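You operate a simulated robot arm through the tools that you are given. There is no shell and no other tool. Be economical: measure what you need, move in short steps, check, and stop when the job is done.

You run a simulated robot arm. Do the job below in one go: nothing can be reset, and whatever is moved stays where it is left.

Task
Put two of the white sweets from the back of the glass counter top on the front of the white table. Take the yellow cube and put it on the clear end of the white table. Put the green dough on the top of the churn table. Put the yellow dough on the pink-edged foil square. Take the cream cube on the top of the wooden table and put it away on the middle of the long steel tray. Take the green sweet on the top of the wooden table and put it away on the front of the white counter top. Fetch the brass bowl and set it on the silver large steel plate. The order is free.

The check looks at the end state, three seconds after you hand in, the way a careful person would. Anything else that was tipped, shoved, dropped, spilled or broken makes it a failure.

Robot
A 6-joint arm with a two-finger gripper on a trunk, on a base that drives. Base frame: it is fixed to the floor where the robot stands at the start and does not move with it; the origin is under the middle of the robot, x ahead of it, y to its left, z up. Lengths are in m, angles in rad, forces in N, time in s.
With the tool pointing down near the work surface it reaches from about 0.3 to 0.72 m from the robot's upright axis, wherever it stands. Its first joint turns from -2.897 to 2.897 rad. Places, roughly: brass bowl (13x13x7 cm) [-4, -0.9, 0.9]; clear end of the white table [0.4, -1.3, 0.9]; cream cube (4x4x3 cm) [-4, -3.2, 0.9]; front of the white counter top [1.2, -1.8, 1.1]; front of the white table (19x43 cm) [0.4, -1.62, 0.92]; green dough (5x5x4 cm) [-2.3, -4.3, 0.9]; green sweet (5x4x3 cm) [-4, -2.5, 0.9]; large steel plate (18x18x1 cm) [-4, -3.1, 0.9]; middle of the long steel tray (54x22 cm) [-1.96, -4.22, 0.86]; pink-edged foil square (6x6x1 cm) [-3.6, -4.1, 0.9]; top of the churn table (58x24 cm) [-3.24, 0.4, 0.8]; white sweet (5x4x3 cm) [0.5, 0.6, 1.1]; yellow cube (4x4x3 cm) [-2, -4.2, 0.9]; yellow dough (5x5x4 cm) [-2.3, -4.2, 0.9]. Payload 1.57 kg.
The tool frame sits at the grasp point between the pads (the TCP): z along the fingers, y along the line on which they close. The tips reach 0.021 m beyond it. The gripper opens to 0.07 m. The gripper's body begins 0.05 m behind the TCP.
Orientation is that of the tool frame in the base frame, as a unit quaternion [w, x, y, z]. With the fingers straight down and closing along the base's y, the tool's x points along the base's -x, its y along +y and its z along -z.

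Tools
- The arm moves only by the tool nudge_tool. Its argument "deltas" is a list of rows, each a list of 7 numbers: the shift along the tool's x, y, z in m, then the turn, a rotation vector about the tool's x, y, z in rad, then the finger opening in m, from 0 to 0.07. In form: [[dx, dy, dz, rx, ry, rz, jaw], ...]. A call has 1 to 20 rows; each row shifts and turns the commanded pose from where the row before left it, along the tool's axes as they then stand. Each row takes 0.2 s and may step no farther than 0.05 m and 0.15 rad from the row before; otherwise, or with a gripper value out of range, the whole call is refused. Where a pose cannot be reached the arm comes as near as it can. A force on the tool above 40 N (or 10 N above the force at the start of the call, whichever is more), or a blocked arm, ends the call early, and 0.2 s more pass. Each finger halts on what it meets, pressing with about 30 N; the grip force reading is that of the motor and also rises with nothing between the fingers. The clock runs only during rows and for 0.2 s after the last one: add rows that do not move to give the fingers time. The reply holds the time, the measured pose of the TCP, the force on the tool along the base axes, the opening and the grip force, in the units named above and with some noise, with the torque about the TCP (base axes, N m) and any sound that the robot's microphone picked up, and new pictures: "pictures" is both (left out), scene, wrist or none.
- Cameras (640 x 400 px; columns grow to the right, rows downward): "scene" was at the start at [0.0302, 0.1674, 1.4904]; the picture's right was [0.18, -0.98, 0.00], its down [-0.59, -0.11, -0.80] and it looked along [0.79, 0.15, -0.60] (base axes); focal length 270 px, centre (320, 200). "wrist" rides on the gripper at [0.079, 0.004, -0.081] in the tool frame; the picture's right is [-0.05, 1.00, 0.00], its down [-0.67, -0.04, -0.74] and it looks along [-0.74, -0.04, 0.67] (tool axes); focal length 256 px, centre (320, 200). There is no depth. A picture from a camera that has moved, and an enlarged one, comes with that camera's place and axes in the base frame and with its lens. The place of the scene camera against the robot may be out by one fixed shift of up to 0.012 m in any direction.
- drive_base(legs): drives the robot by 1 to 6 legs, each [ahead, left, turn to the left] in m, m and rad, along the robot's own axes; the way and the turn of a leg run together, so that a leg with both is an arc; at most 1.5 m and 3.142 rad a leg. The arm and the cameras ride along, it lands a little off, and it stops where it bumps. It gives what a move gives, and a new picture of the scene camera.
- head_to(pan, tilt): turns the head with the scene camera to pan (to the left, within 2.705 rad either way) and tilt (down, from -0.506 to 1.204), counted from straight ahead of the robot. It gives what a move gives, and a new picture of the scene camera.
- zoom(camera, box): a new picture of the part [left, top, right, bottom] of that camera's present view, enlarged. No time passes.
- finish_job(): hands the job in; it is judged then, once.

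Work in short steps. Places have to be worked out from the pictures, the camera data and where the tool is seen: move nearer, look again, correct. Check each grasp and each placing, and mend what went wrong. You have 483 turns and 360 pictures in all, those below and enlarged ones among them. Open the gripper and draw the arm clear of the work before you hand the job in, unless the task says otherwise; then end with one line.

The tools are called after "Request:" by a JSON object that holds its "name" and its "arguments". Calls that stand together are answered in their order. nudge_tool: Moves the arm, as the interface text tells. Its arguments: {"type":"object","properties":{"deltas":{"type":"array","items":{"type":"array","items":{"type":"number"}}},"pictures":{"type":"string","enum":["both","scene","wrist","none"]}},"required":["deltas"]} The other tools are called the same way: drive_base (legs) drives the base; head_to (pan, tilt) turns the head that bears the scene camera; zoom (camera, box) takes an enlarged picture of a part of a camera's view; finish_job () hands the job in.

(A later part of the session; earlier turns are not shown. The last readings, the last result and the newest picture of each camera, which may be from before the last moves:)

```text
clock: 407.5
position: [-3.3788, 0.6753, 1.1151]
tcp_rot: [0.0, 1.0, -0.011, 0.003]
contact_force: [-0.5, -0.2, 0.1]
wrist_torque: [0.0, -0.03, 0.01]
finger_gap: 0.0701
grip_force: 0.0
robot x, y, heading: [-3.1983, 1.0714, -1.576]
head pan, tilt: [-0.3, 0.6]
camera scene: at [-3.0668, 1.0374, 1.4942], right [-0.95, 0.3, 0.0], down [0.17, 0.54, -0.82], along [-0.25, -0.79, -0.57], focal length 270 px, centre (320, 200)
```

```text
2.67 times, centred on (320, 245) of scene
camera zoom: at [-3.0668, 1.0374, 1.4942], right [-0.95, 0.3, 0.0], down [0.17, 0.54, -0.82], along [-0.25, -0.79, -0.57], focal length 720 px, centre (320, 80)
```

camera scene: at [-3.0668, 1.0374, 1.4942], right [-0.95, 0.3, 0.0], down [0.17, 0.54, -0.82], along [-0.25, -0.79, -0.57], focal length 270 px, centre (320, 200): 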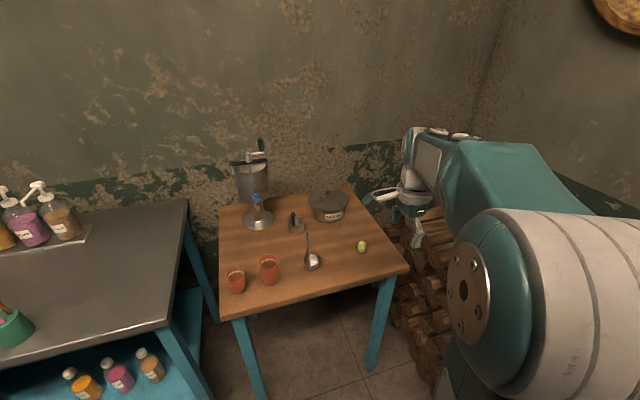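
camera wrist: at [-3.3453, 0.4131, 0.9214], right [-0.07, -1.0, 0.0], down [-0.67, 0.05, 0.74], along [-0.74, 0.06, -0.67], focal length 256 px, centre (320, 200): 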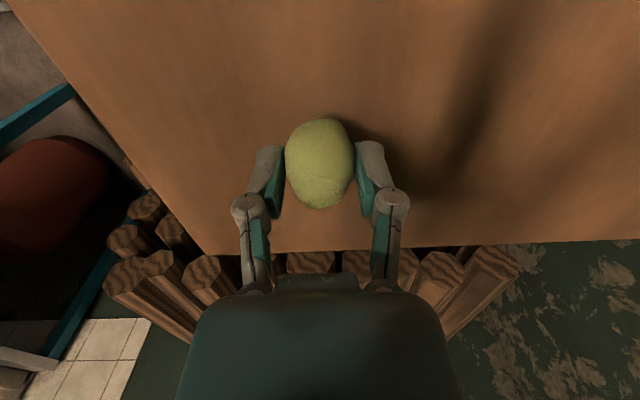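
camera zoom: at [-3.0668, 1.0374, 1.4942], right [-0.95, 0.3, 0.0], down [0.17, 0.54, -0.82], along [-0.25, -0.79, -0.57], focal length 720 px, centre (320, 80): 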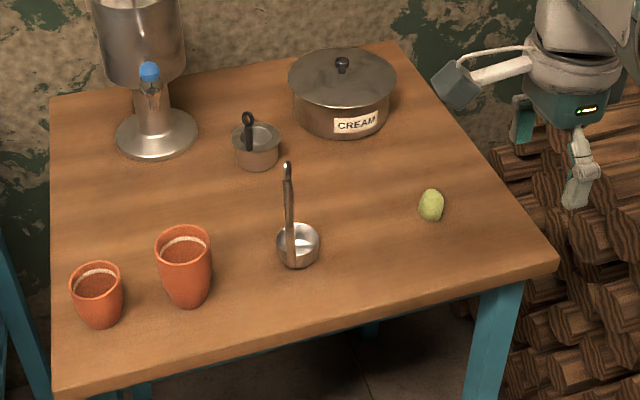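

Green dough is on the churn table. Now for the green sweet: I drive out of this room and back along to the kitchen (facing -y all the way).

Request:
{"name": "drive_base", "arguments": {"legs": [[-0.78, 0, 0], [0, 1.35, 0], [0, 1.3, 0]]}}

Request:
{"name": "head_to", "arguments": {"pan": 0.0, "tilt": 0.5}}

```text
clock: 424.3
position: [-0.7119, 1.4747, 1.1147]
tcp_rot: [0.0, 1.0, -0.003, 0.003]
contact_force: [0.4, 0.5, -0.6]
wrist_torque: [-0.05, 0.0, 0.02]
finger_gap: 0.0699
grip_force: 0.2
robot x, y, heading: [-0.5383, 1.8748, -1.554]
head pan, tilt: [-0.3, 0.6]
camera scene: at [-0.4052, 1.8421, 1.4943], right [-0.96, 0.28, 0.0], down [0.16, 0.54, -0.82], along [-0.23, -0.79, -0.57], focal length 270 px, centre (320, 200)
```

scene: 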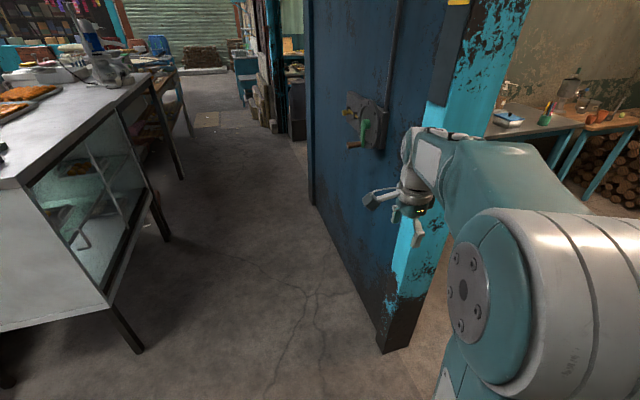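

```text
clock: 425.1
position: [-0.7099, 1.4733, 1.1165]
tcp_rot: [0.0, 1.0, -0.003, 0.002]
contact_force: [0.0, -0.1, 0.2]
wrist_torque: [0.03, 0.03, 0.01]
finger_gap: 0.07
grip_force: 0.1
robot x, y, heading: [-0.5367, 1.8707, -1.556]
head pan, tilt: [0.0, 0.499]
camera scene: at [-0.3777, 1.8359, 1.5033], right [-1.0, -0.01, 0.0], down [-0.01, 0.48, -0.88], along [0.01, -0.88, -0.48], focal length 270 px, centre (320, 200)
```

scene: 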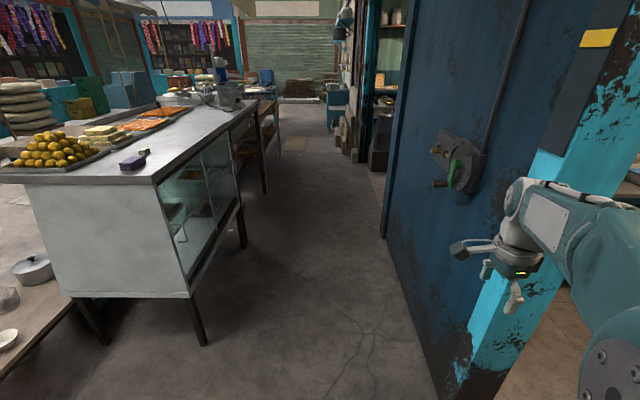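

I drive along -y, keeping a bit off the partition's lever.

Request:
{"name": "drive_base", "arguments": {"legs": [[1.3, 0.1, -0.015], [1.3, 0, 0], [0.4, 0, 0]]}}

```text
clock: 439.8
position: [-0.5964, -1.5166, 1.1163]
tcp_rot: [0.0, 1.0, -0.013, 0.002]
contact_force: [0.6, 0.0, 0.2]
wrist_torque: [0.0, 0.01, -0.07]
finger_gap: 0.0701
grip_force: 0.1
robot x, y, heading: [-0.4146, -1.1257, -1.574]
head pan, tilt: [0.0, 0.499]
camera scene: at [-0.257, -1.1607, 1.5033], right [-1.0, 0.01, 0.0], down [0.0, 0.48, -0.88], along [-0.01, -0.88, -0.48], focal length 270 px, centre (320, 200)
```

scene: 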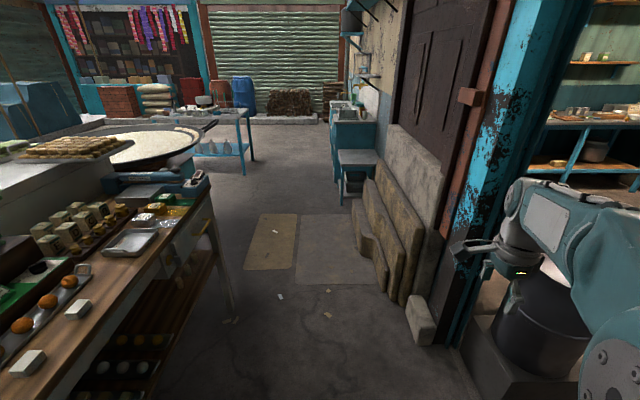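

Request:
{"name": "drive_base", "arguments": {"legs": [[0, -1.2, 0], [0, -0.6, 0], [0, 0, -1.57], [0.6, 0.6, 0], [0.4, 0.7, 0]]}}

Request:
{"name": "head_to", "arguments": {"pan": 0.0, "tilt": 0.7}}

```text
clock: 460.7
position: [-3.617, -2.1811, 1.1148]
tcp_rot: [-0.003, -0.696, 0.718, -0.003]
contact_force: [0.8, 0.7, 0.0]
wrist_torque: [-0.01, -0.01, 0.03]
finger_gap: 0.07
grip_force: 0.0
robot x, y, heading: [-3.2256, -2.3661, 3.13]
head pan, tilt: [0.0, 0.499]
camera scene: at [-3.2543, -2.523, 1.5035], right [0.01, 1.0, 0.0], down [0.48, -0.01, -0.88], along [-0.88, 0.01, -0.48], focal length 270 px, centre (320, 200)
```

scene: 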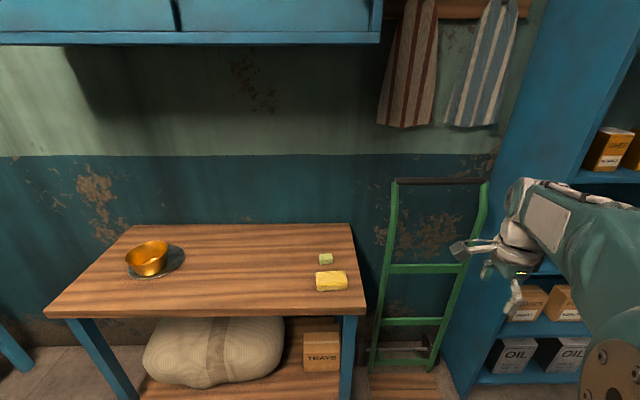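

```text
clock: 461.4
position: [-3.6166, -2.1812, 1.115]
tcp_rot: [-0.001, -0.696, 0.718, -0.001]
contact_force: [-0.3, -0.3, 0.0]
wrist_torque: [-0.01, -0.02, 0.0]
finger_gap: 0.0699
grip_force: 0.0
robot x, y, heading: [-3.2223, -2.368, 3.132]
head pan, tilt: [0.0, 0.7]
camera scene: at [-3.2483, -2.5242, 1.4857], right [0.01, 1.0, 0.0], down [0.64, -0.01, -0.76], along [-0.76, 0.01, -0.64], focal length 270 px, centre (320, 200)
```

scene: 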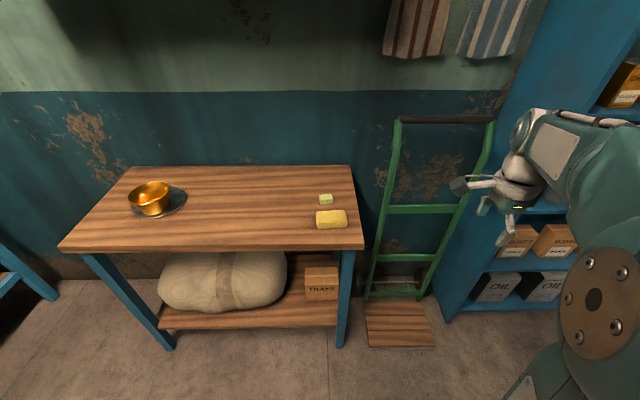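

Green sweet at about (-3.99,-2.49), yellow block just in front of it. I drive 0.13 m nearer.

Request:
{"name": "drive_base", "arguments": {"legs": [[0.13, 0.05, 0.01]]}}

Request:
{"name": "nudge_tool", "arguments": {"deltas": [[0.045, 0, 0, 0, 0, 0, 0.07], [0.045, 0, 0, 0, 0, 0, 0.07], [0.045, 0, 0, 0, 0, 0, 0.07], [0.045, 0, 0, 0, 0, 0, 0.07], [0.035, 0.03, 0, 0, 0, 0, 0.07], [0.035, 0.03, 0, 0, 0, 0, 0.07], [0.0, 0.045, 0, 0, 0, 0, 0.07], [0.0, 0.045, 0, 0, 0, 0, 0.07], [0.0, 0.045, 0, 0, 0, 0, 0.07], [0, 0, 0, 0, 0, 0, 0.07]], "pictures": "both"}}

```text
clock: 462.7
position: [-3.7467, -2.2307, 1.115]
tcp_rot: [-0.003, -0.7, 0.714, -0.003]
contact_force: [0.2, -0.5, -0.1]
wrist_torque: [-0.01, -0.01, 0.0]
finger_gap: 0.0698
grip_force: 0.0
robot x, y, heading: [-3.3507, -2.4096, 3.137]
head pan, tilt: [0.0, 0.7]
camera scene: at [-3.3753, -2.569, 1.4859], right [0.0, 1.0, 0.0], down [0.64, 0.0, -0.76], along [-0.76, 0.0, -0.64], focal length 270 px, centre (320, 200)
```

scene: 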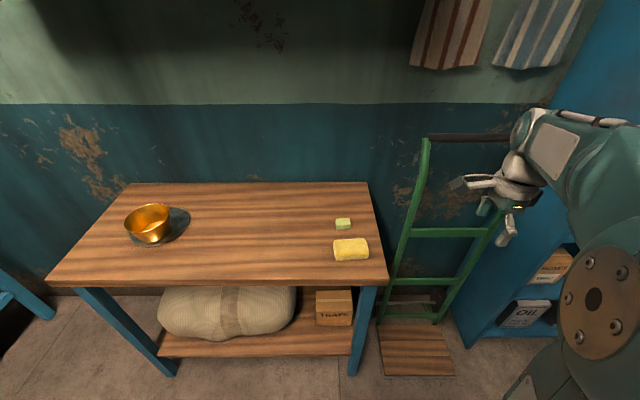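

```text
clock: 464.9
position: [-3.9461, -2.4827, 1.1177]
tcp_rot: [0.0, -0.701, 0.714, -0.002]
contact_force: [0.1, 0.1, -0.1]
wrist_torque: [-0.01, -0.01, 0.0]
finger_gap: 0.0697
grip_force: 0.0
robot x, y, heading: [-3.3492, -2.4145, 3.14]
head pan, tilt: [0.0, 0.7]
camera scene: at [-3.3764, -2.5733, 1.4854], right [0.0, 1.0, 0.0], down [0.65, 0.0, -0.76], along [-0.76, 0.0, -0.65], focal length 270 px, centre (320, 200)
camera wrist: at [-3.9551, -2.5618, 1.1985], right [-1.0, 0.07, 0.0], down [0.05, 0.67, 0.74], along [0.06, 0.74, -0.67], focal length 256 px, centre (320, 200)
```

scene: 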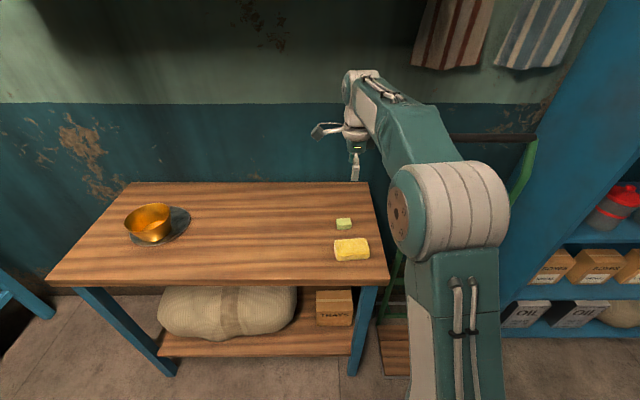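
wrist: 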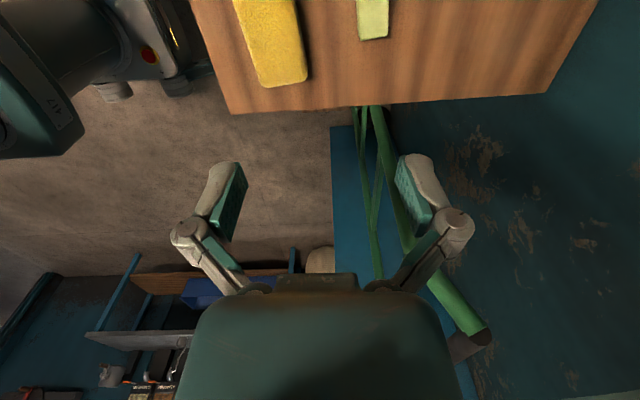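

Sweet's centre ≈(-4.005,-2.489), 6 cm gap to the yellow block, so closing along x is fine. I move over it and down to z≈0.93.

Request:
{"name": "nudge_tool", "arguments": {"deltas": [[0.003, 0.03, 0, 0, 0, 0, 0.07], [0.003, 0.028, 0, 0, 0, 0, 0.07], [0, 0, 0.045, 0, 0, 0, 0.07], [0, 0, 0.045, 0, 0, 0, 0.07], [0, 0, 0.045, 0, 0, 0, 0.07], [0, 0, 0.045, 0, 0, 0, 0.07], [0, 0, 0, 0, 0, 0, 0.07], [0, 0, 0, 0, 0, 0, 0.07]], "pictures": "wrist"}}

```text
clock: 466.7
position: [-4.0067, -2.486, 0.9381]
tcp_rot: [-0.001, -0.699, 0.715, -0.001]
contact_force: [-0.2, -0.7, 0.0]
wrist_torque: [-0.01, -0.03, -0.01]
finger_gap: 0.0698
grip_force: 0.0
robot x, y, heading: [-3.3528, -2.4078, 3.138]
head pan, tilt: [0.0, 0.7]
camera wrist: at [-4.0138, -2.5658, 1.0182], right [-1.0, 0.07, 0.0], down [0.05, 0.67, 0.74], along [0.06, 0.74, -0.67], focal length 256 px, centre (320, 200)
```

wrist: 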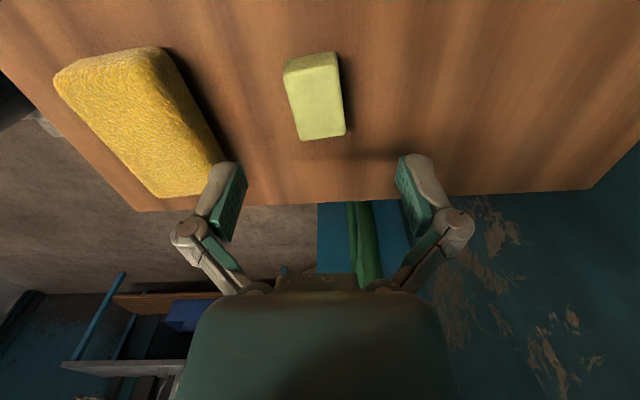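

Slight yaw of the sweet (~0.12 rad). I turn to match, descend to z≈0.875, and close.

Request:
{"name": "nudge_tool", "arguments": {"deltas": [[0.002, -0.002, 0, 0, 0, -0.12, 0.07], [0, 0, 0.035, 0, 0, 0, 0.07], [0, 0, 0.028, 0, 0, 0, 0.07], [0, 0, 0, 0, 0, 0, 0.07], [0, 0, 0, 0, 0, 0, 0.05], [0, 0, 0, 0, 0, 0, 0.028], [0, 0, 0, 0, 0, 0, 0.025], [0, 0, 0, 0, 0, 0, 0.025]], "pictures": "wrist"}}

```text
clock: 468.5
position: [-4.0038, -2.4863, 0.8729]
tcp_rot: [0.001, 0.742, -0.671, 0.001]
contact_force: [0.8, 0.0, 2.9]
wrist_torque: [-0.02, 0.01, 0.0]
finger_gap: 0.0309
grip_force: 29.8
robot x, y, heading: [-3.3522, -2.412, 3.137]
head pan, tilt: [0.0, 0.7]
camera wrist: at [-4.0015, -2.5666, 0.9547], right [-1.0, -0.05, 0.0], down [-0.03, 0.67, 0.74], along [-0.03, 0.74, -0.67], focal length 256 px, centre (320, 200)
```

wrist: 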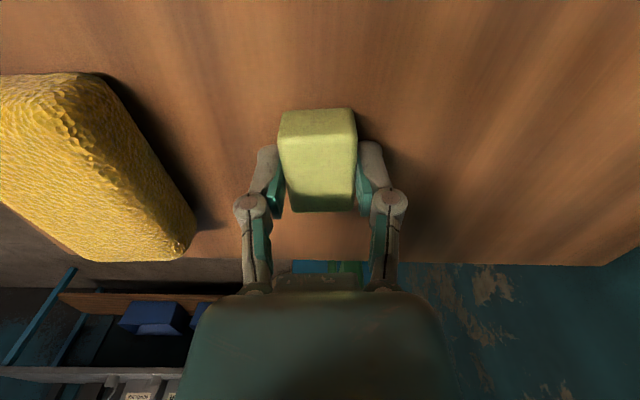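

Gripped. I lift, straighten, and retract.

Request:
{"name": "nudge_tool", "arguments": {"deltas": [[0, 0, -0.04, 0, 0, 0, 0.025], [0, 0, -0.045, 0, 0, 0, 0.025], [0, 0, -0.045, 0, 0, 0, 0.025], [0, 0, -0.045, 0, 0, 0.06, 0.025], [0, 0, -0.045, 0, 0, 0.06, 0.025], [0, -0.02, -0.04, 0, 0, 0, 0.025], [0, -0.045, 0, 0, 0, 0, 0.025], [0, -0.045, 0, 0, 0, 0, 0.025], [0, -0.045, 0, 0, 0, 0, 0.025], [0, -0.045, 0, 0, 0, 0, 0.025], [0, -0.045, 0, 0, 0, 0, 0.025], [0, 0, 0, 0, 0, 0, 0.025]], "pictures": "both"}}

```text
clock: 471.1
position: [-3.7589, -2.4906, 1.1332]
tcp_rot: [-0.002, -0.7, 0.715, -0.001]
contact_force: [0.3, -0.5, 0.0]
wrist_torque: [-0.01, -0.01, -0.03]
finger_gap: 0.031
grip_force: 30.2
robot x, y, heading: [-3.3534, -2.4137, 3.138]
head pan, tilt: [0.0, 0.7]
camera scene: at [-3.3751, -2.5731, 1.4855], right [0.0, 1.0, 0.0], down [0.64, 0.0, -0.76], along [-0.76, 0.0, -0.64], focal length 270 px, centre (320, 200)
camera wrist: at [-3.7654, -2.57, 1.214], right [-1.0, 0.07, 0.0], down [0.05, 0.67, 0.74], along [0.06, 0.74, -0.67], focal length 256 px, centre (320, 200)
```

scene: 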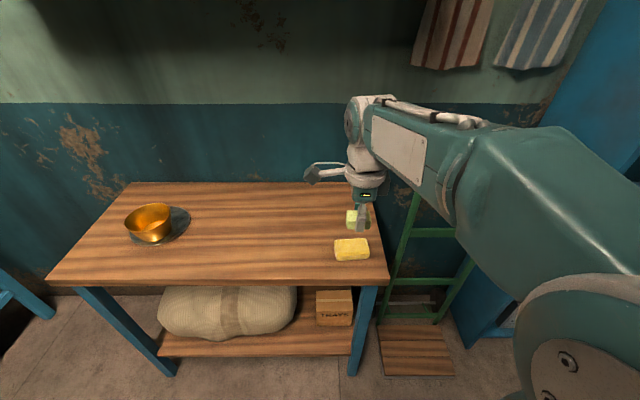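
wrist: 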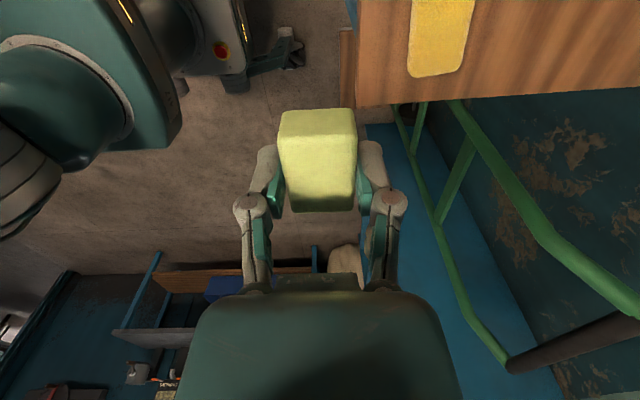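

Held. I back out of the kitchen through the doorway to the aisle.

Request:
{"name": "drive_base", "arguments": {"legs": [[-0.6, -0.65, 0], [-0.6, -0.65, 0], [-1.0, 0, 0], [-0.75, 0, 0]]}}

```text
clock: 488.6
position: [-0.8065, -1.1857, 1.1327]
tcp_rot: [-0.002, -0.695, 0.719, -0.001]
contact_force: [-0.7, -0.2, -0.3]
wrist_torque: [-0.03, -0.01, 0.0]
finger_gap: 0.0309
grip_force: 29.5
robot x, y, heading: [-0.3996, -1.113, 3.127]
head pan, tilt: [0.0, 0.7]
camera scene: at [-0.4246, -1.2721, 1.4855], right [0.02, 1.0, 0.0], down [0.64, -0.01, -0.76], along [-0.76, 0.01, -0.64], focal length 270 px, centre (320, 200)
```

scene: 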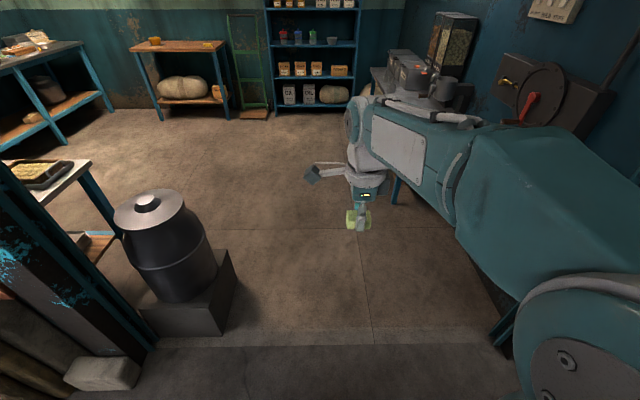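

Request:
{"name": "drive_base", "arguments": {"legs": [[0, 0, -1.556], [1.4, 0, 0], [1.4, 0, 0]]}}

Request:
{"name": "head_to", "arguments": {"pan": -0.7, "tilt": 0.35}}

```text
clock: 505.9
position: [-0.5564, 2.096, 1.1334]
tcp_rot: [-0.001, -0.002, 1.0, 0.001]
contact_force: [0.0, -0.1, -0.4]
wrist_torque: [0.01, -0.04, -0.03]
finger_gap: 0.0311
grip_force: 29.9
robot x, y, heading: [-0.4736, 1.6926, 1.59]
head pan, tilt: [0.0, 0.7]
camera scene: at [-0.6208, 1.7105, 1.4855], right [1.0, 0.02, 0.0], down [0.02, -0.64, -0.76], along [-0.02, 0.76, -0.64], focal length 270 px, centre (320, 200)
```

scene: 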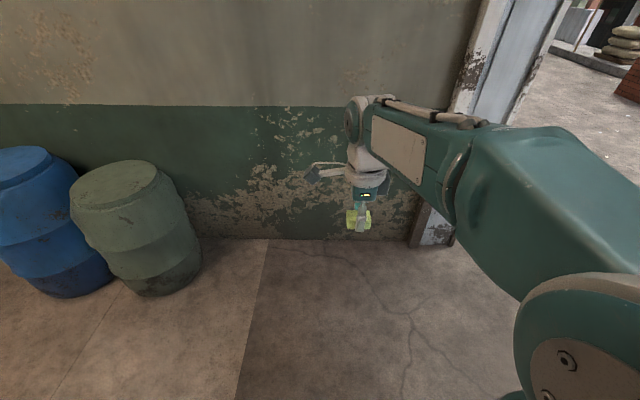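

```text
clock: 507.0
position: [-0.5569, 2.0962, 1.1341]
tcp_rot: [-0.002, -0.002, 1.0, 0.0]
contact_force: [0.2, -0.1, -0.5]
wrist_torque: [-0.03, -0.01, 0.01]
finger_gap: 0.0309
grip_force: 30.2
robot x, y, heading: [-0.4691, 1.6938, 1.59]
head pan, tilt: [-0.7, 0.351]
camera scene: at [-0.5606, 1.6982, 1.5169], right [0.78, -0.63, 0.0], down [-0.21, -0.27, -0.94], along [0.59, 0.73, -0.34], focal length 270 px, centre (320, 200)
```

scene: 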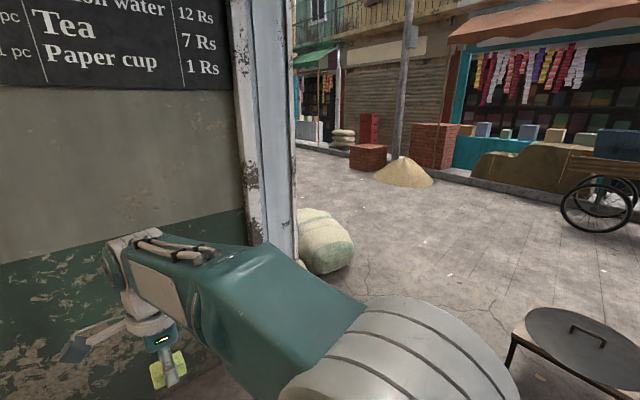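

A passage to the street lies between the low table (end at y≈1.95) and the pillar/sack (y≈3.1). I turn to +x, sidestep to y≈2.5, and go through.

Request:
{"name": "drive_base", "arguments": {"legs": [[0, 0, -1.59], [0, 0.82, 0], [1.2, 0, 0]]}}

Request:
{"name": "head_to", "arguments": {"pan": -0.8, "tilt": 0.5}}

```text
clock: 520.9
position: [1.1323, 2.5682, 1.1335]
tcp_rot: [-0.002, 0.717, 0.697, 0.001]
contact_force: [-0.8, 0.1, 0.0]
wrist_torque: [0.0, -0.02, -0.03]
finger_gap: 0.031
grip_force: 29.8
robot x, y, heading: [0.7247, 2.4973, -0.011]
head pan, tilt: [-0.7, 0.351]
camera scene: at [0.7434, 2.5841, 1.5169], right [-0.65, -0.76, 0.0], down [-0.26, 0.22, -0.94], along [0.71, -0.61, -0.34], focal length 270 px, centre (320, 200)
```

scene: 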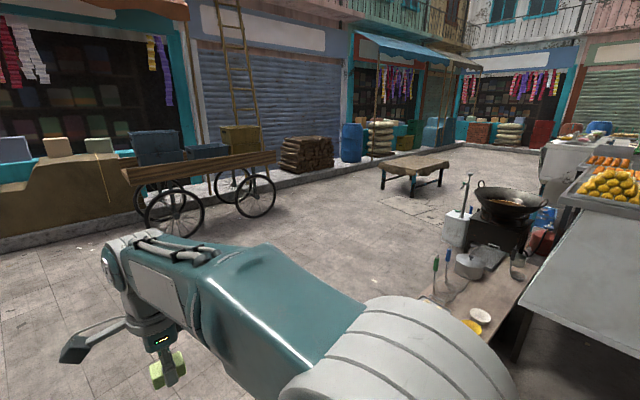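

```text
clock: 521.6
position: [1.1333, 2.5676, 1.1333]
tcp_rot: [-0.002, 0.717, 0.697, 0.002]
contact_force: [0.5, 0.0, 0.4]
wrist_torque: [-0.02, -0.01, -0.03]
finger_gap: 0.0308
grip_force: 29.8
robot x, y, heading: [0.7245, 2.4955, -0.011]
head pan, tilt: [-0.799, 0.499]
camera scene: at [0.7355, 2.5789, 1.5033], right [-0.72, -0.69, 0.0], down [-0.33, 0.35, -0.88], along [0.6, -0.64, -0.48], focal length 270 px, centre (320, 200)
```

scene: 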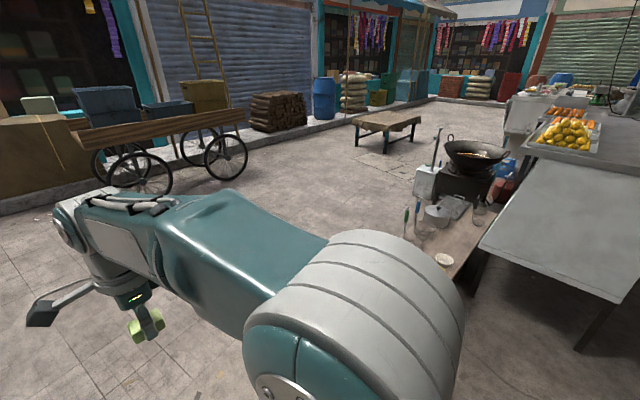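

Street is open: bench at x≥2.9, wok stove near (1.7,-0.3). I drive to x≈2.25, then sideways along -y in front of the counters.

Request:
{"name": "drive_base", "arguments": {"legs": [[1.5, 0, 0.011], [0, -1.4, 0], [0, -1.4, 0]]}}

Request:
{"name": "head_to", "arguments": {"pan": -1.7, "tilt": 0.45}}

```text
clock: 540.1
position: [2.5371, 0.0603, 1.1331]
tcp_rot: [0.001, 0.722, 0.691, -0.001]
contact_force: [-0.1, 0.7, -0.4]
wrist_torque: [0.04, -0.03, 0.03]
finger_gap: 0.0307
grip_force: 29.9
robot x, y, heading: [2.1324, -0.0128, -0.031]
head pan, tilt: [-0.799, 0.499]
stopped in leg 3: the robot was blocked; the commanded pose is now the measured one
camera scene: at [2.141, 0.0793, 1.5026], right [-0.74, -0.67, 0.01], down [-0.32, 0.35, -0.88], along [0.59, -0.65, -0.47], focal length 270 px, centre (320, 200)
```

scene: 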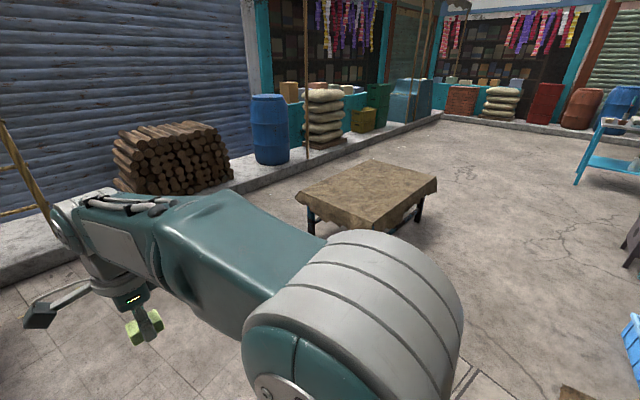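

```text
clock: 541.3
position: [2.5385, 0.0559, 1.1324]
tcp_rot: [-0.001, 0.723, 0.691, -0.001]
contact_force: [0.8, 0.6, -0.5]
wrist_torque: [0.0, -0.01, -0.02]
finger_gap: 0.0312
grip_force: 30.4
robot x, y, heading: [2.1308, -0.0205, -0.036]
head pan, tilt: [-1.7, 0.45]
camera scene: at [2.0646, 0.0424, 1.5078], right [-0.99, 0.16, 0.0], down [0.07, 0.43, -0.9], along [-0.14, -0.89, -0.43], focal length 270 px, centre (320, 200)
```

scene: 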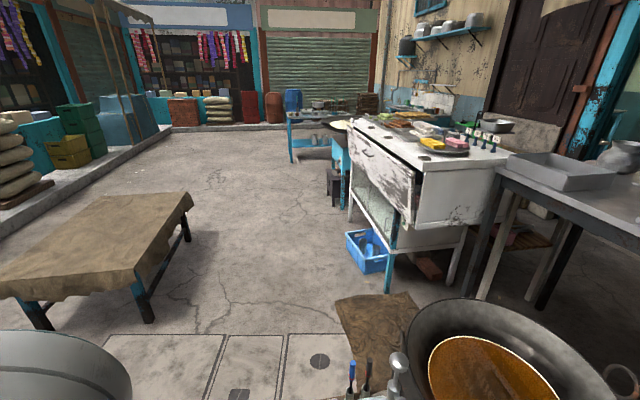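

The base was blocked, probably by something low by the wok stove. I back off slightly and look down there.

Request:
{"name": "drive_base", "arguments": {"legs": [[0.0, 0.1, 0.03]]}}

Request:
{"name": "head_to", "arguments": {"pan": -1.6, "tilt": 0.9}}

```text
clock: 542.5
position: [2.5366, 0.1458, 1.1327]
tcp_rot: [-0.005, 0.712, 0.702, 0.003]
contact_force: [-0.5, -1.9, 0.3]
wrist_torque: [0.06, -0.01, -0.02]
finger_gap: 0.031
grip_force: 30.0
robot x, y, heading: [2.1336, 0.0718, -0.0]
head pan, tilt: [-1.7, 0.45]
camera scene: at [2.0641, 0.1097, 1.5084], right [-0.99, 0.13, 0.0], down [0.06, 0.45, -0.89], along [-0.12, -0.89, -0.45], focal length 270 px, centre (320, 200)
```

scene: 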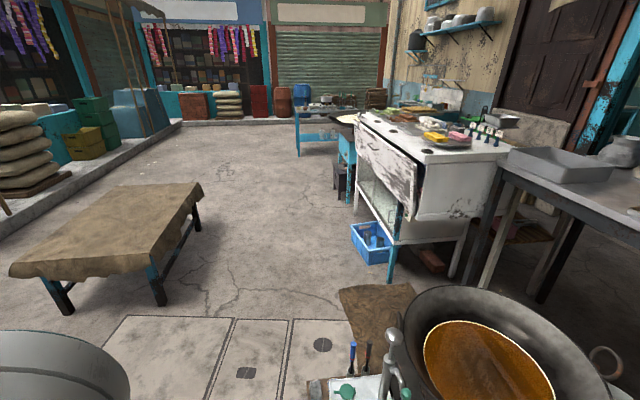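

```text
clock: 543.4
position: [2.5366, 0.1715, 1.1311]
tcp_rot: [0.002, 0.712, 0.702, -0.005]
contact_force: [-0.7, 0.0, 0.1]
wrist_torque: [-0.03, 0.01, 0.0]
finger_gap: 0.0312
grip_force: 30.1
robot x, y, heading: [2.1322, 0.0746, 0.001]
head pan, tilt: [-1.6, 0.901]
camera scene: at [2.0735, 0.1561, 1.4692], right [-1.0, 0.03, 0.0], down [0.02, 0.78, -0.63], along [-0.02, -0.63, -0.78], focal length 270 px, centre (320, 200)
```

scene: 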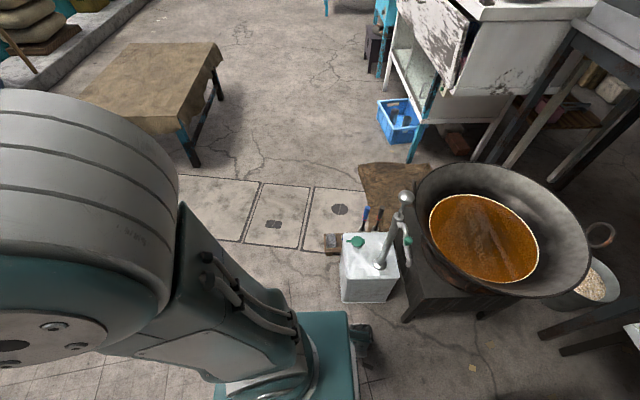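

The white can by the wok was what I touched; it stands upright in place. I move out to x≈2.43 and pass it with margin.

Request:
{"name": "drive_base", "arguments": {"legs": [[0.3, 0.05, 0], [0, -1.0, 0], [0, -0.9, 0]]}}

Request:
{"name": "head_to", "arguments": {"pan": 2.6, "tilt": 0.5}}

```text
clock: 554.7
position: [2.83, -1.7034, 1.1327]
tcp_rot: [0.002, 0.713, 0.702, -0.002]
contact_force: [-0.3, 0.1, -1.3]
wrist_torque: [-0.03, 0.0, -0.03]
finger_gap: 0.0307
grip_force: 30.2
robot x, y, heading: [2.4241, -1.7935, -0.003]
head pan, tilt: [-1.6, 0.901]
camera scene: at [2.3674, -1.7183, 1.4693], right [-1.0, 0.03, 0.0], down [0.02, 0.78, -0.62], along [-0.02, -0.62, -0.78], focal length 270 px, centre (320, 200)
```

scene: 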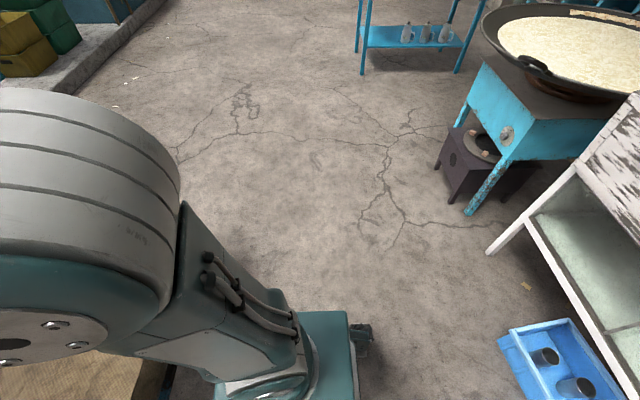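

```text
clock: 558.1
position: [2.8317, -1.7054, 1.132]
tcp_rot: [0.001, 0.712, 0.702, -0.003]
contact_force: [0.2, -0.1, -0.7]
wrist_torque: [-0.02, -0.03, -0.02]
finger_gap: 0.0308
grip_force: 30.4
robot x, y, heading: [2.4239, -1.7954, 0.001]
head pan, tilt: [2.601, 0.499]
camera scene: at [2.2914, -1.5983, 1.5033], right [0.51, 0.86, 0.0], down [0.41, -0.25, -0.88], along [-0.75, 0.45, -0.48], focal length 270 px, centre (320, 200)
```

scene: 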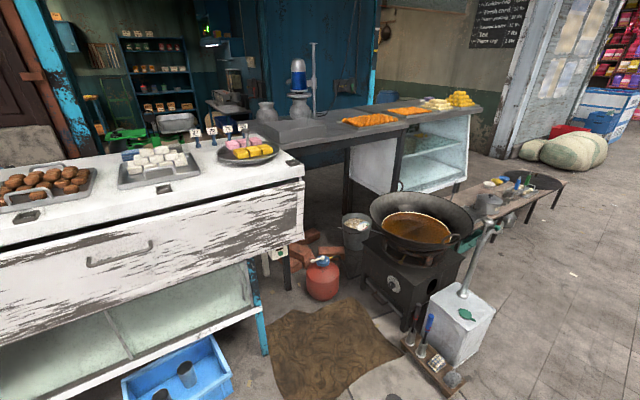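

Street side of the white counter seen: front edge x≈1.42, trays' front at x≈1.17, a bare strip between. I turn to face it.

Request:
{"name": "drive_base", "arguments": {"legs": [[0, 0, 1.57], [0, 0, 1.57]]}}

Request:
{"name": "head_to", "arguments": {"pan": 0.0, "tilt": 0.55}}

```text
clock: 566.1
position: [2.0196, -1.8862, 1.1328]
tcp_rot: [0.003, -0.704, 0.71, 0.001]
contact_force: [0.6, 0.2, -0.5]
wrist_torque: [-0.01, -0.01, -0.02]
finger_gap: 0.0311
grip_force: 29.8
robot x, y, heading: [2.422, -1.7941, -3.139]
head pan, tilt: [2.601, 0.499]
camera scene: at [2.5665, -2.0016, 1.5033], right [-0.51, -0.86, 0.0], down [-0.41, 0.25, -0.88], along [0.76, -0.45, -0.48], focal length 270 px, centre (320, 200)
```

scene: 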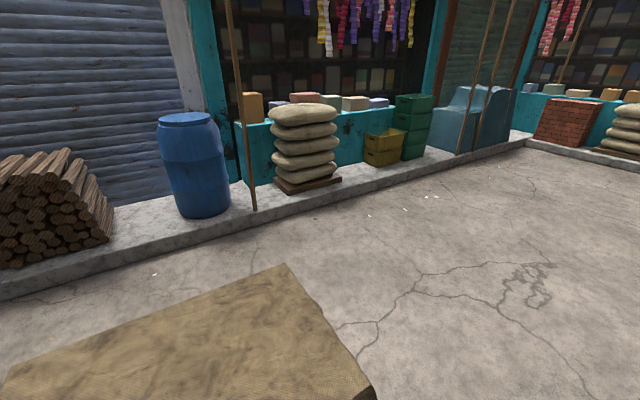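

```text
clock: 568.4
position: [2.0198, -1.8862, 1.1335]
tcp_rot: [0.003, -0.704, 0.71, 0.001]
contact_force: [-0.3, -0.6, 0.2]
wrist_torque: [0.03, 0.01, 0.01]
finger_gap: 0.031
grip_force: 29.6
robot x, y, heading: [2.426, -1.7938, -3.14]
head pan, tilt: [0.0, 0.55]
camera scene: at [2.3984, -1.9556, 1.4986], right [-0.01, 1.0, 0.0], down [0.52, 0.0, -0.85], along [-0.85, 0.0, -0.52], focal length 270 px, centre (320, 200)
```

scene: 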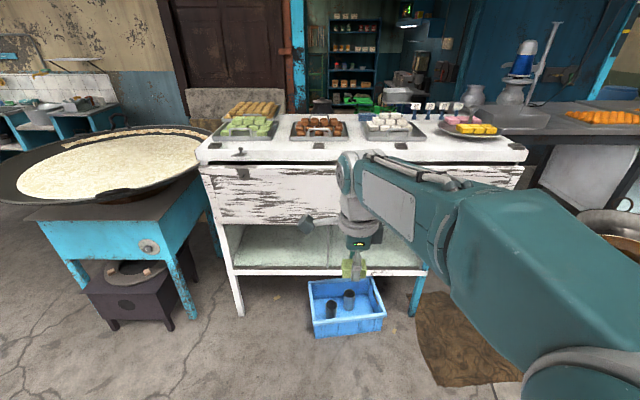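

Counter top: green, brown and white sweets in trays behind, bare strip in front (x≈1.15–1.36). I raise the tool and drive 0.53 m nearer (the blue crate's front is at x≈1.46).

Request:
{"name": "nudge_tool", "arguments": {"deltas": [[0, 0, -0.04, 0, 0, 0, 0.025], [0, 0, -0.04, 0, 0, 0, 0.025], [0, 0, -0.02, 0, 0, 0, 0.025], [0, 0, 0, 0, 0, 0, 0.025]], "pictures": "none"}}

Request:
{"name": "drive_base", "arguments": {"legs": [[0.53, 0, 0]]}}

Request:
{"name": "zoom", "arguments": {"camera": "wrist", "box": [0, 0, 640, 400]}}

```text
clock: 569.4
position: [2.0198, -1.8864, 1.2312]
tcp_rot: [0.003, -0.704, 0.71, 0.001]
contact_force: [0.5, 0.5, 0.1]
wrist_torque: [-0.01, -0.03, 0.01]
finger_gap: 0.0309
grip_force: 30.1
robot x, y, heading: [2.4248, -1.7964, -3.136]
head pan, tilt: [0.0, 0.55]
```

```text
clock: 572.5
position: [1.4896, -1.8972, 1.2323]
tcp_rot: [-0.002, 0.708, -0.706, -0.001]
contact_force: [-0.1, -0.3, -1.3]
wrist_torque: [-0.02, 0.01, -0.01]
finger_gap: 0.031
grip_force: 29.8
robot x, y, heading: [1.8937, -1.8025, -3.125]
head pan, tilt: [0.0, 0.55]
camera scene: at [1.8677, -1.9622, 1.4986], right [-0.02, 1.0, 0.0], down [0.52, 0.01, -0.85], along [-0.85, -0.01, -0.52], focal length 270 px, centre (320, 200)
```

scene: 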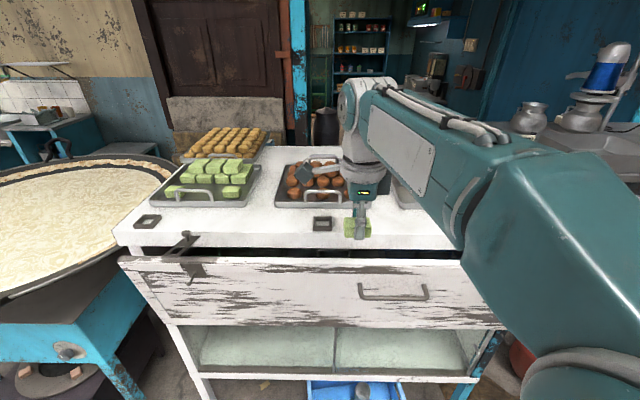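

```text
1.00 times, centred on (320, 200) of wrist (not enlarged: the box is as wide or as high as the picture)
camera zoom: at [1.4835, -1.978, 1.3121], right [-1.0, 0.05, 0.0], down [0.03, 0.66, 0.75], along [0.04, 0.75, -0.66], focal length 256 px, centre (320, 200)
```

zoom: 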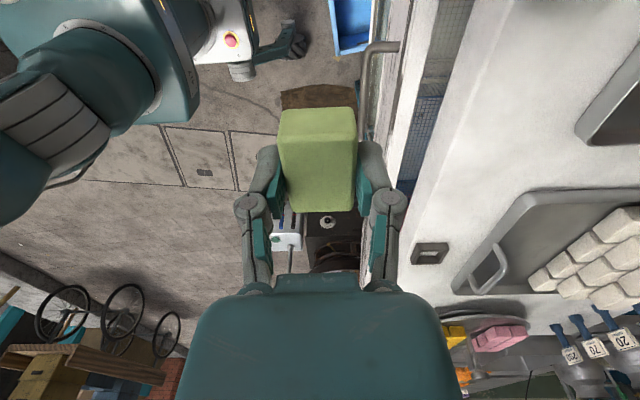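

Slots in the top are at y≈-1.96 and -1.525; I choose the bare spot (1.27,-1.76). Move over it and down to z≈1.15.

Request:
{"name": "nudge_tool", "arguments": {"deltas": [[-0.0228, 0.0366, 0, 0, 0, 0, 0.025], [-0.0228, 0.0366, 0, 0, 0, 0, 0.025], [-0.0228, 0.0366, 0, 0, 0, 0, 0.025], [-0.0228, 0.0366, 0, 0, 0, 0, 0.025], [-0.0228, 0.0366, 0, 0, 0, 0, 0.025], [-0.0228, 0.0366, 0, 0, 0, 0, 0.025], [0, 0, 0.04, 0, 0, 0, 0.025], [0, 0, 0.035, 0, 0, 0, 0.025], [0, 0, 0, 0, 0, 0, 0.025], [0, 0, 0, 0, 0, 0, 0.025]], "pictures": "both"}}

```text
clock: 574.7
position: [1.2761, -1.7594, 1.1528]
tcp_rot: [-0.001, 0.708, -0.706, -0.003]
contact_force: [-3.0, -0.6, 23.3]
wrist_torque: [0.17, 0.34, 0.04]
finger_gap: 0.0314
grip_force: 30.2
out of reach, approached as far as the arm can: row 6
robot x, y, heading: [1.895, -1.7999, -3.125]
head pan, tilt: [0.0, 0.55]
camera scene: at [1.8683, -1.9617, 1.4988], right [-0.02, 1.0, 0.0], down [0.52, 0.01, -0.85], along [-0.85, -0.01, -0.52], focal length 270 px, centre (320, 200)
camera wrist: at [1.2717, -1.8414, 1.2324], right [-1.0, 0.05, 0.0], down [0.04, 0.66, 0.75], along [0.04, 0.75, -0.66], focal length 256 px, centre (320, 200)
```

scene: 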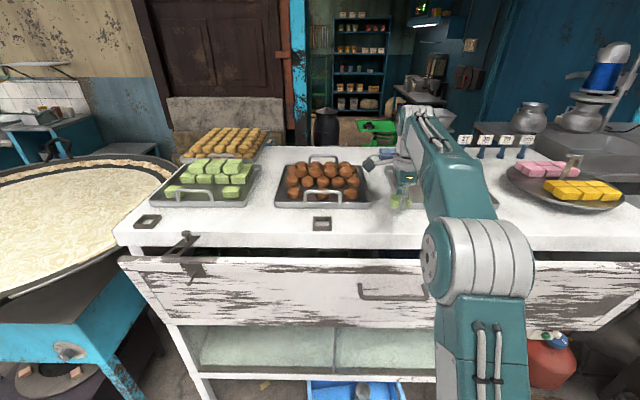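
wrist: 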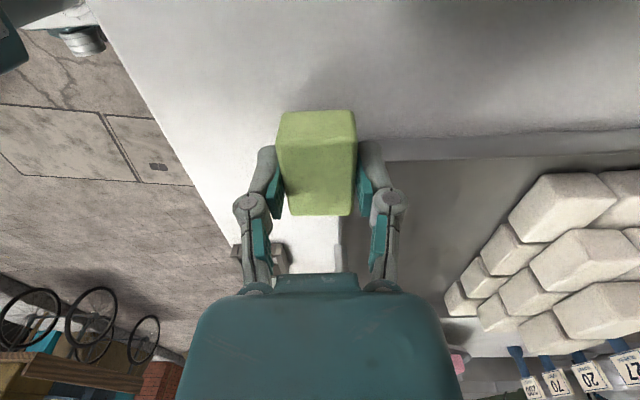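

Contact came early (23 N at z 1.153): the top is higher than I took it, so the sweet is touching the white tray's corner. I raise at once and shift to the bare strip: x≈1.325, y≈-1.80.

Request:
{"name": "nudge_tool", "arguments": {"deltas": [[0, 0, -0.03, 0, 0, 0, 0.025], [0.02, -0.02, 0, 0, 0, 0, 0.025], [0.02, -0.029, 0, 0, 0, 0, 0.025], [0, 0, 0, 0, 0, 0, 0.025], [0, 0, 0, 0, 0, 0, 0.025]], "pictures": "both"}}

Request:
{"name": "zoom", "arguments": {"camera": "scene", "box": [260, 130, 500, 280]}}

```text
clock: 575.9
position: [1.3265, -1.8032, 1.1805]
tcp_rot: [-0.003, 0.708, -0.706, -0.001]
contact_force: [-0.8, 0.1, -1.1]
wrist_torque: [-0.01, 0.0, 0.01]
finger_gap: 0.0309
grip_force: 30.0
robot x, y, heading: [1.8894, -1.7985, -3.124]
head pan, tilt: [0.0, 0.55]
camera scene: at [1.8668, -1.9615, 1.4986], right [-0.02, 1.0, 0.0], down [0.52, 0.01, -0.85], along [-0.85, -0.01, -0.52], focal length 270 px, centre (320, 200)
camera wrist: at [1.3204, -1.8828, 1.2605], right [-1.0, 0.05, 0.0], down [0.03, 0.66, 0.75], along [0.04, 0.75, -0.66], focal length 256 px, centre (320, 200)
```

scene: 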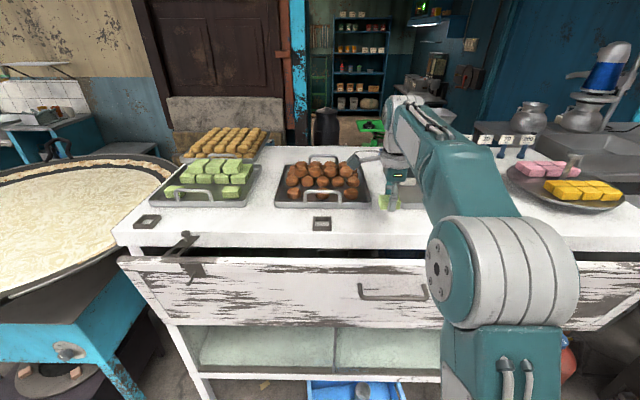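
wrist: 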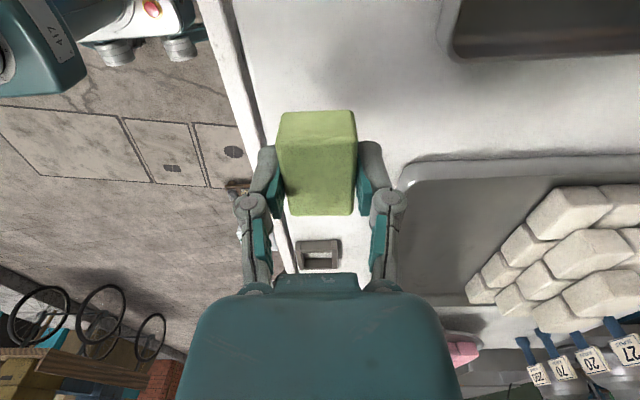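

```text
2.67 times, centred on (380, 205) of scene
camera zoom: at [1.8668, -1.9615, 1.4986], right [-0.02, 1.0, 0.0], down [0.52, 0.01, -0.85], along [-0.85, -0.01, -0.52], focal length 720 px, centre (160, 187)
```

zoom: 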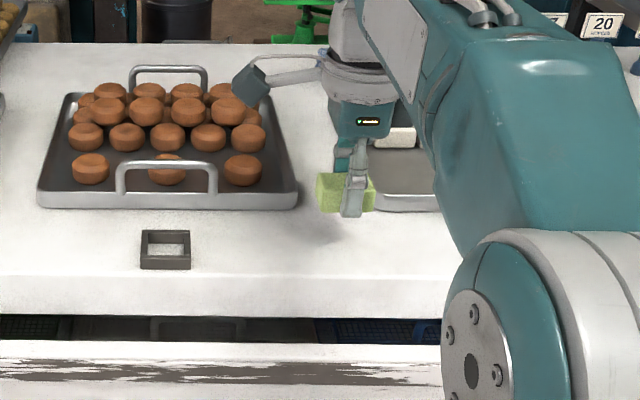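

The spot under the sweet is bare, between tray front (x≈1.265) and edge (x≈1.375). I feel my way down.

Request:
{"name": "nudge_tool", "arguments": {"deltas": [[0, 0, 0.012, 0, 0, 0, 0.025], [0, 0, 0.012, 0, 0, 0, 0.025], [0, 0, 0, 0, 0, 0, 0.025]], "pictures": "none"}}

Request:
{"name": "nudge_tool", "arguments": {"deltas": [[0, 0, 0.004, 0, 0, 0, 0.025], [0, 0, 0.004, 0, 0, 0, 0.025], [0, 0, 0, 0, 0, 0, 0.025]], "pictures": "none"}}

Request:
{"name": "nudge_tool", "arguments": {"deltas": [[0, 0, 0.004, 0, 0, 0, 0.025], [0, 0, 0, 0, 0, 0, 0.025]], "pictures": "none"}}

Request:
{"name": "nudge_tool", "arguments": {"deltas": [[0, 0, 0.003, 0, 0, 0, 0.025], [0, 0, 0, 0, 0, 0, 0.025]], "pictures": "wrist"}}

```text
clock: 576.7
position: [1.3267, -1.8021, 1.157]
tcp_rot: [-0.003, 0.707, -0.707, 0.0]
contact_force: [-0.6, 0.6, -0.1]
wrist_torque: [0.02, -0.03, 0.04]
finger_gap: 0.0311
grip_force: 30.3
robot x, y, heading: [1.8933, -1.8017, -3.12]
head pan, tilt: [0.0, 0.55]
```

```text
clock: 577.5
position: [1.3257, -1.801, 1.1497]
tcp_rot: [-0.003, 0.708, -0.706, -0.001]
contact_force: [-0.1, -0.2, 0.1]
wrist_torque: [0.0, 0.0, 0.02]
finger_gap: 0.0309
grip_force: 29.9
robot x, y, heading: [1.893, -1.8015, -3.124]
head pan, tilt: [0.0, 0.55]
```

```text
clock: 578.1
position: [1.3256, -1.8016, 1.1442]
tcp_rot: [-0.002, 0.707, -0.707, -0.001]
contact_force: [0.0, -0.3, -0.7]
wrist_torque: [-0.03, 0.01, -0.02]
finger_gap: 0.0311
grip_force: 30.8
robot x, y, heading: [1.8919, -1.8003, -3.125]
head pan, tilt: [0.0, 0.55]
```

```text
clock: 578.7
position: [1.325, -1.8018, 1.1426]
tcp_rot: [-0.003, 0.708, -0.706, -0.001]
contact_force: [0.0, 0.0, -0.3]
wrist_torque: [0.0, -0.03, 0.01]
finger_gap: 0.0308
grip_force: 30.1
robot x, y, heading: [1.8913, -1.802, -3.125]
head pan, tilt: [0.0, 0.55]
camera wrist: at [1.3202, -1.8811, 1.2223], right [-1.0, 0.05, 0.0], down [0.03, 0.66, 0.75], along [0.04, 0.75, -0.66], focal length 256 px, centre (320, 200)
```

wrist: 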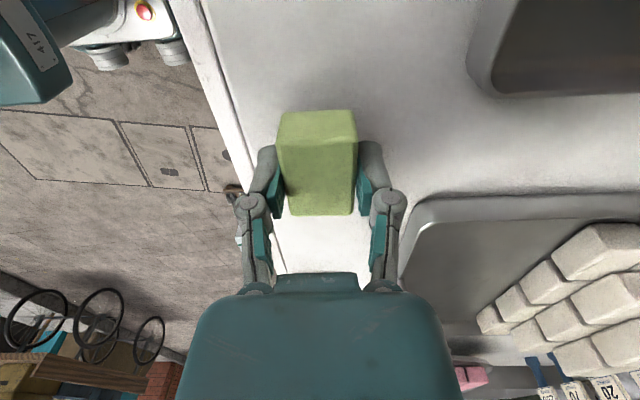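

Request:
{"name": "nudge_tool", "arguments": {"deltas": [[0, 0, 0.004, 0, 0, 0, 0.025], [0, 0, 0, 0, 0, 0, 0.025]], "pictures": "none"}}

Request:
{"name": "nudge_tool", "arguments": {"deltas": [[0, 0, 0.003, 0, 0, 0, 0.025], [0, 0, 0, 0, 0, 0, 0.025]], "pictures": "none"}}

Request:
{"name": "nudge_tool", "arguments": {"deltas": [[0, 0, 0.003, 0, 0, 0, 0.025], [0, 0, 0, 0, 0, 0, 0.025]], "pictures": "none"}}

Request:
{"name": "nudge_tool", "arguments": {"deltas": [[0, 0, 0.003, 0, 0, 0, 0.025], [0, 0, 0, 0, 0, 0, 0.025]], "pictures": "none"}}

```text
clock: 579.3
position: [1.3244, -1.8016, 1.138]
tcp_rot: [-0.003, 0.708, -0.706, -0.001]
contact_force: [-0.1, 1.1, -0.8]
wrist_torque: [0.04, 0.04, 0.0]
finger_gap: 0.0307
grip_force: 30.0
robot x, y, heading: [1.8912, -1.8049, -3.121]
head pan, tilt: [0.0, 0.55]
```

```text
clock: 579.9
position: [1.3257, -1.8015, 1.1349]
tcp_rot: [-0.003, 0.708, -0.706, -0.002]
contact_force: [0.5, 0.0, 0.1]
wrist_torque: [0.01, 0.04, 0.0]
finger_gap: 0.0306
grip_force: 30.1
robot x, y, heading: [1.8913, -1.8027, -3.125]
head pan, tilt: [0.0, 0.55]
```

```text
clock: 580.5
position: [1.3269, -1.8012, 1.1317]
tcp_rot: [-0.003, 0.708, -0.706, -0.001]
contact_force: [-0.2, 0.0, -0.6]
wrist_torque: [-0.02, 0.02, -0.02]
finger_gap: 0.031
grip_force: 30.3
robot x, y, heading: [1.8924, -1.8032, -3.121]
head pan, tilt: [0.0, 0.55]
```

```text
clock: 581.1
position: [1.3251, -1.8006, 1.1317]
tcp_rot: [-0.001, 0.708, -0.706, -0.002]
contact_force: [-0.2, 0.3, 19.2]
wrist_torque: [-0.48, 0.02, -0.06]
finger_gap: 0.0309
grip_force: 29.6
robot x, y, heading: [1.8927, -1.7987, -3.125]
head pan, tilt: [0.0, 0.55]
```

Contact: counter top at z≈1.10. I release and lift.

Request:
{"name": "nudge_tool", "arguments": {"deltas": [[0, 0, -0.001, 0, 0, 0, 0.05], [0, 0, 0, 0, 0, 0, 0.05], [0, 0, 0, 0, 0, 0, 0.05], [0, 0, -0.03, 0, 0, 0, 0.05], [0, 0, -0.045, 0, 0, 0, 0.05], [0, 0, -0.045, 0, 0, 0, 0.05], [0, -0.04, -0.02, 0, 0, 0, 0.07], [0, -0.045, 0, 0, 0, 0, 0.07], [0, -0.045, 0, 0, 0, 0, 0.07], [0, -0.045, 0, 0, 0, 0, 0.07], [0, 0, 0, 0, 0, 0, 0.07]], "pictures": "both"}}

Request:
{"name": "zoom", "arguments": {"camera": "scene", "box": [260, 130, 500, 280]}}

```text
clock: 583.5
position: [1.4993, -1.8008, 1.2709]
tcp_rot: [-0.003, 0.708, -0.706, -0.001]
contact_force: [-0.9, 1.1, -0.3]
wrist_torque: [0.02, -0.03, 0.06]
finger_gap: 0.07
grip_force: 0.0
robot x, y, heading: [1.8912, -1.8032, -3.127]
head pan, tilt: [0.0, 0.55]
camera scene: at [1.868, -1.9617, 1.4986], right [-0.02, 1.0, 0.0], down [0.52, 0.01, -0.85], along [-0.85, -0.01, -0.52], focal length 270 px, centre (320, 200)
camera wrist: at [1.4942, -1.8806, 1.3514], right [-1.0, 0.05, 0.0], down [0.03, 0.66, 0.75], along [0.04, 0.75, -0.66], focal length 256 px, centre (320, 200)
```

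scene: 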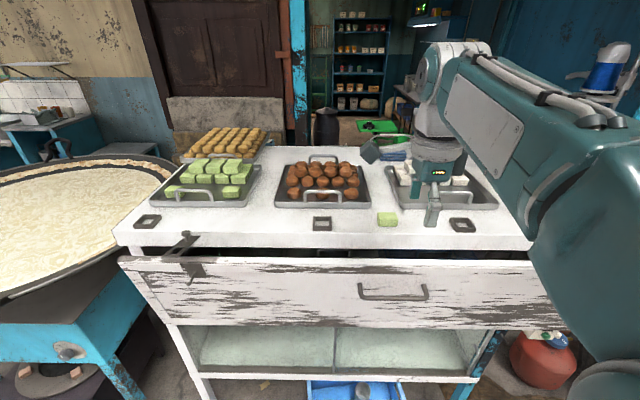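
wrist: 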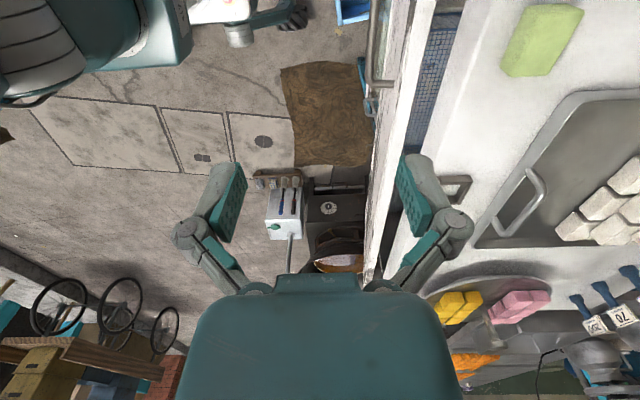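

```text
2.67 times, centred on (380, 205) of scene
camera zoom: at [1.868, -1.9617, 1.4986], right [-0.02, 1.0, 0.0], down [0.52, 0.01, -0.85], along [-0.85, -0.01, -0.52], focal length 720 px, centre (160, 187)
```

zoom: 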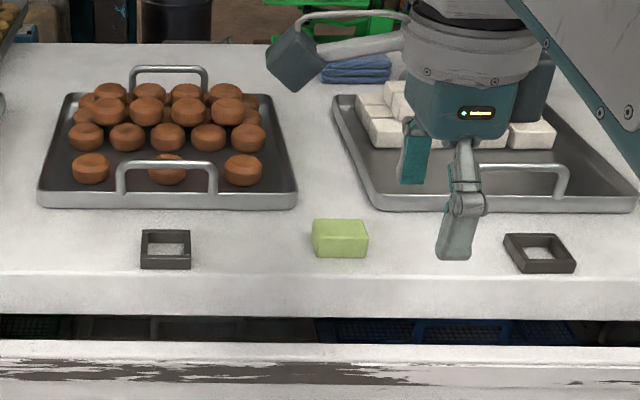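

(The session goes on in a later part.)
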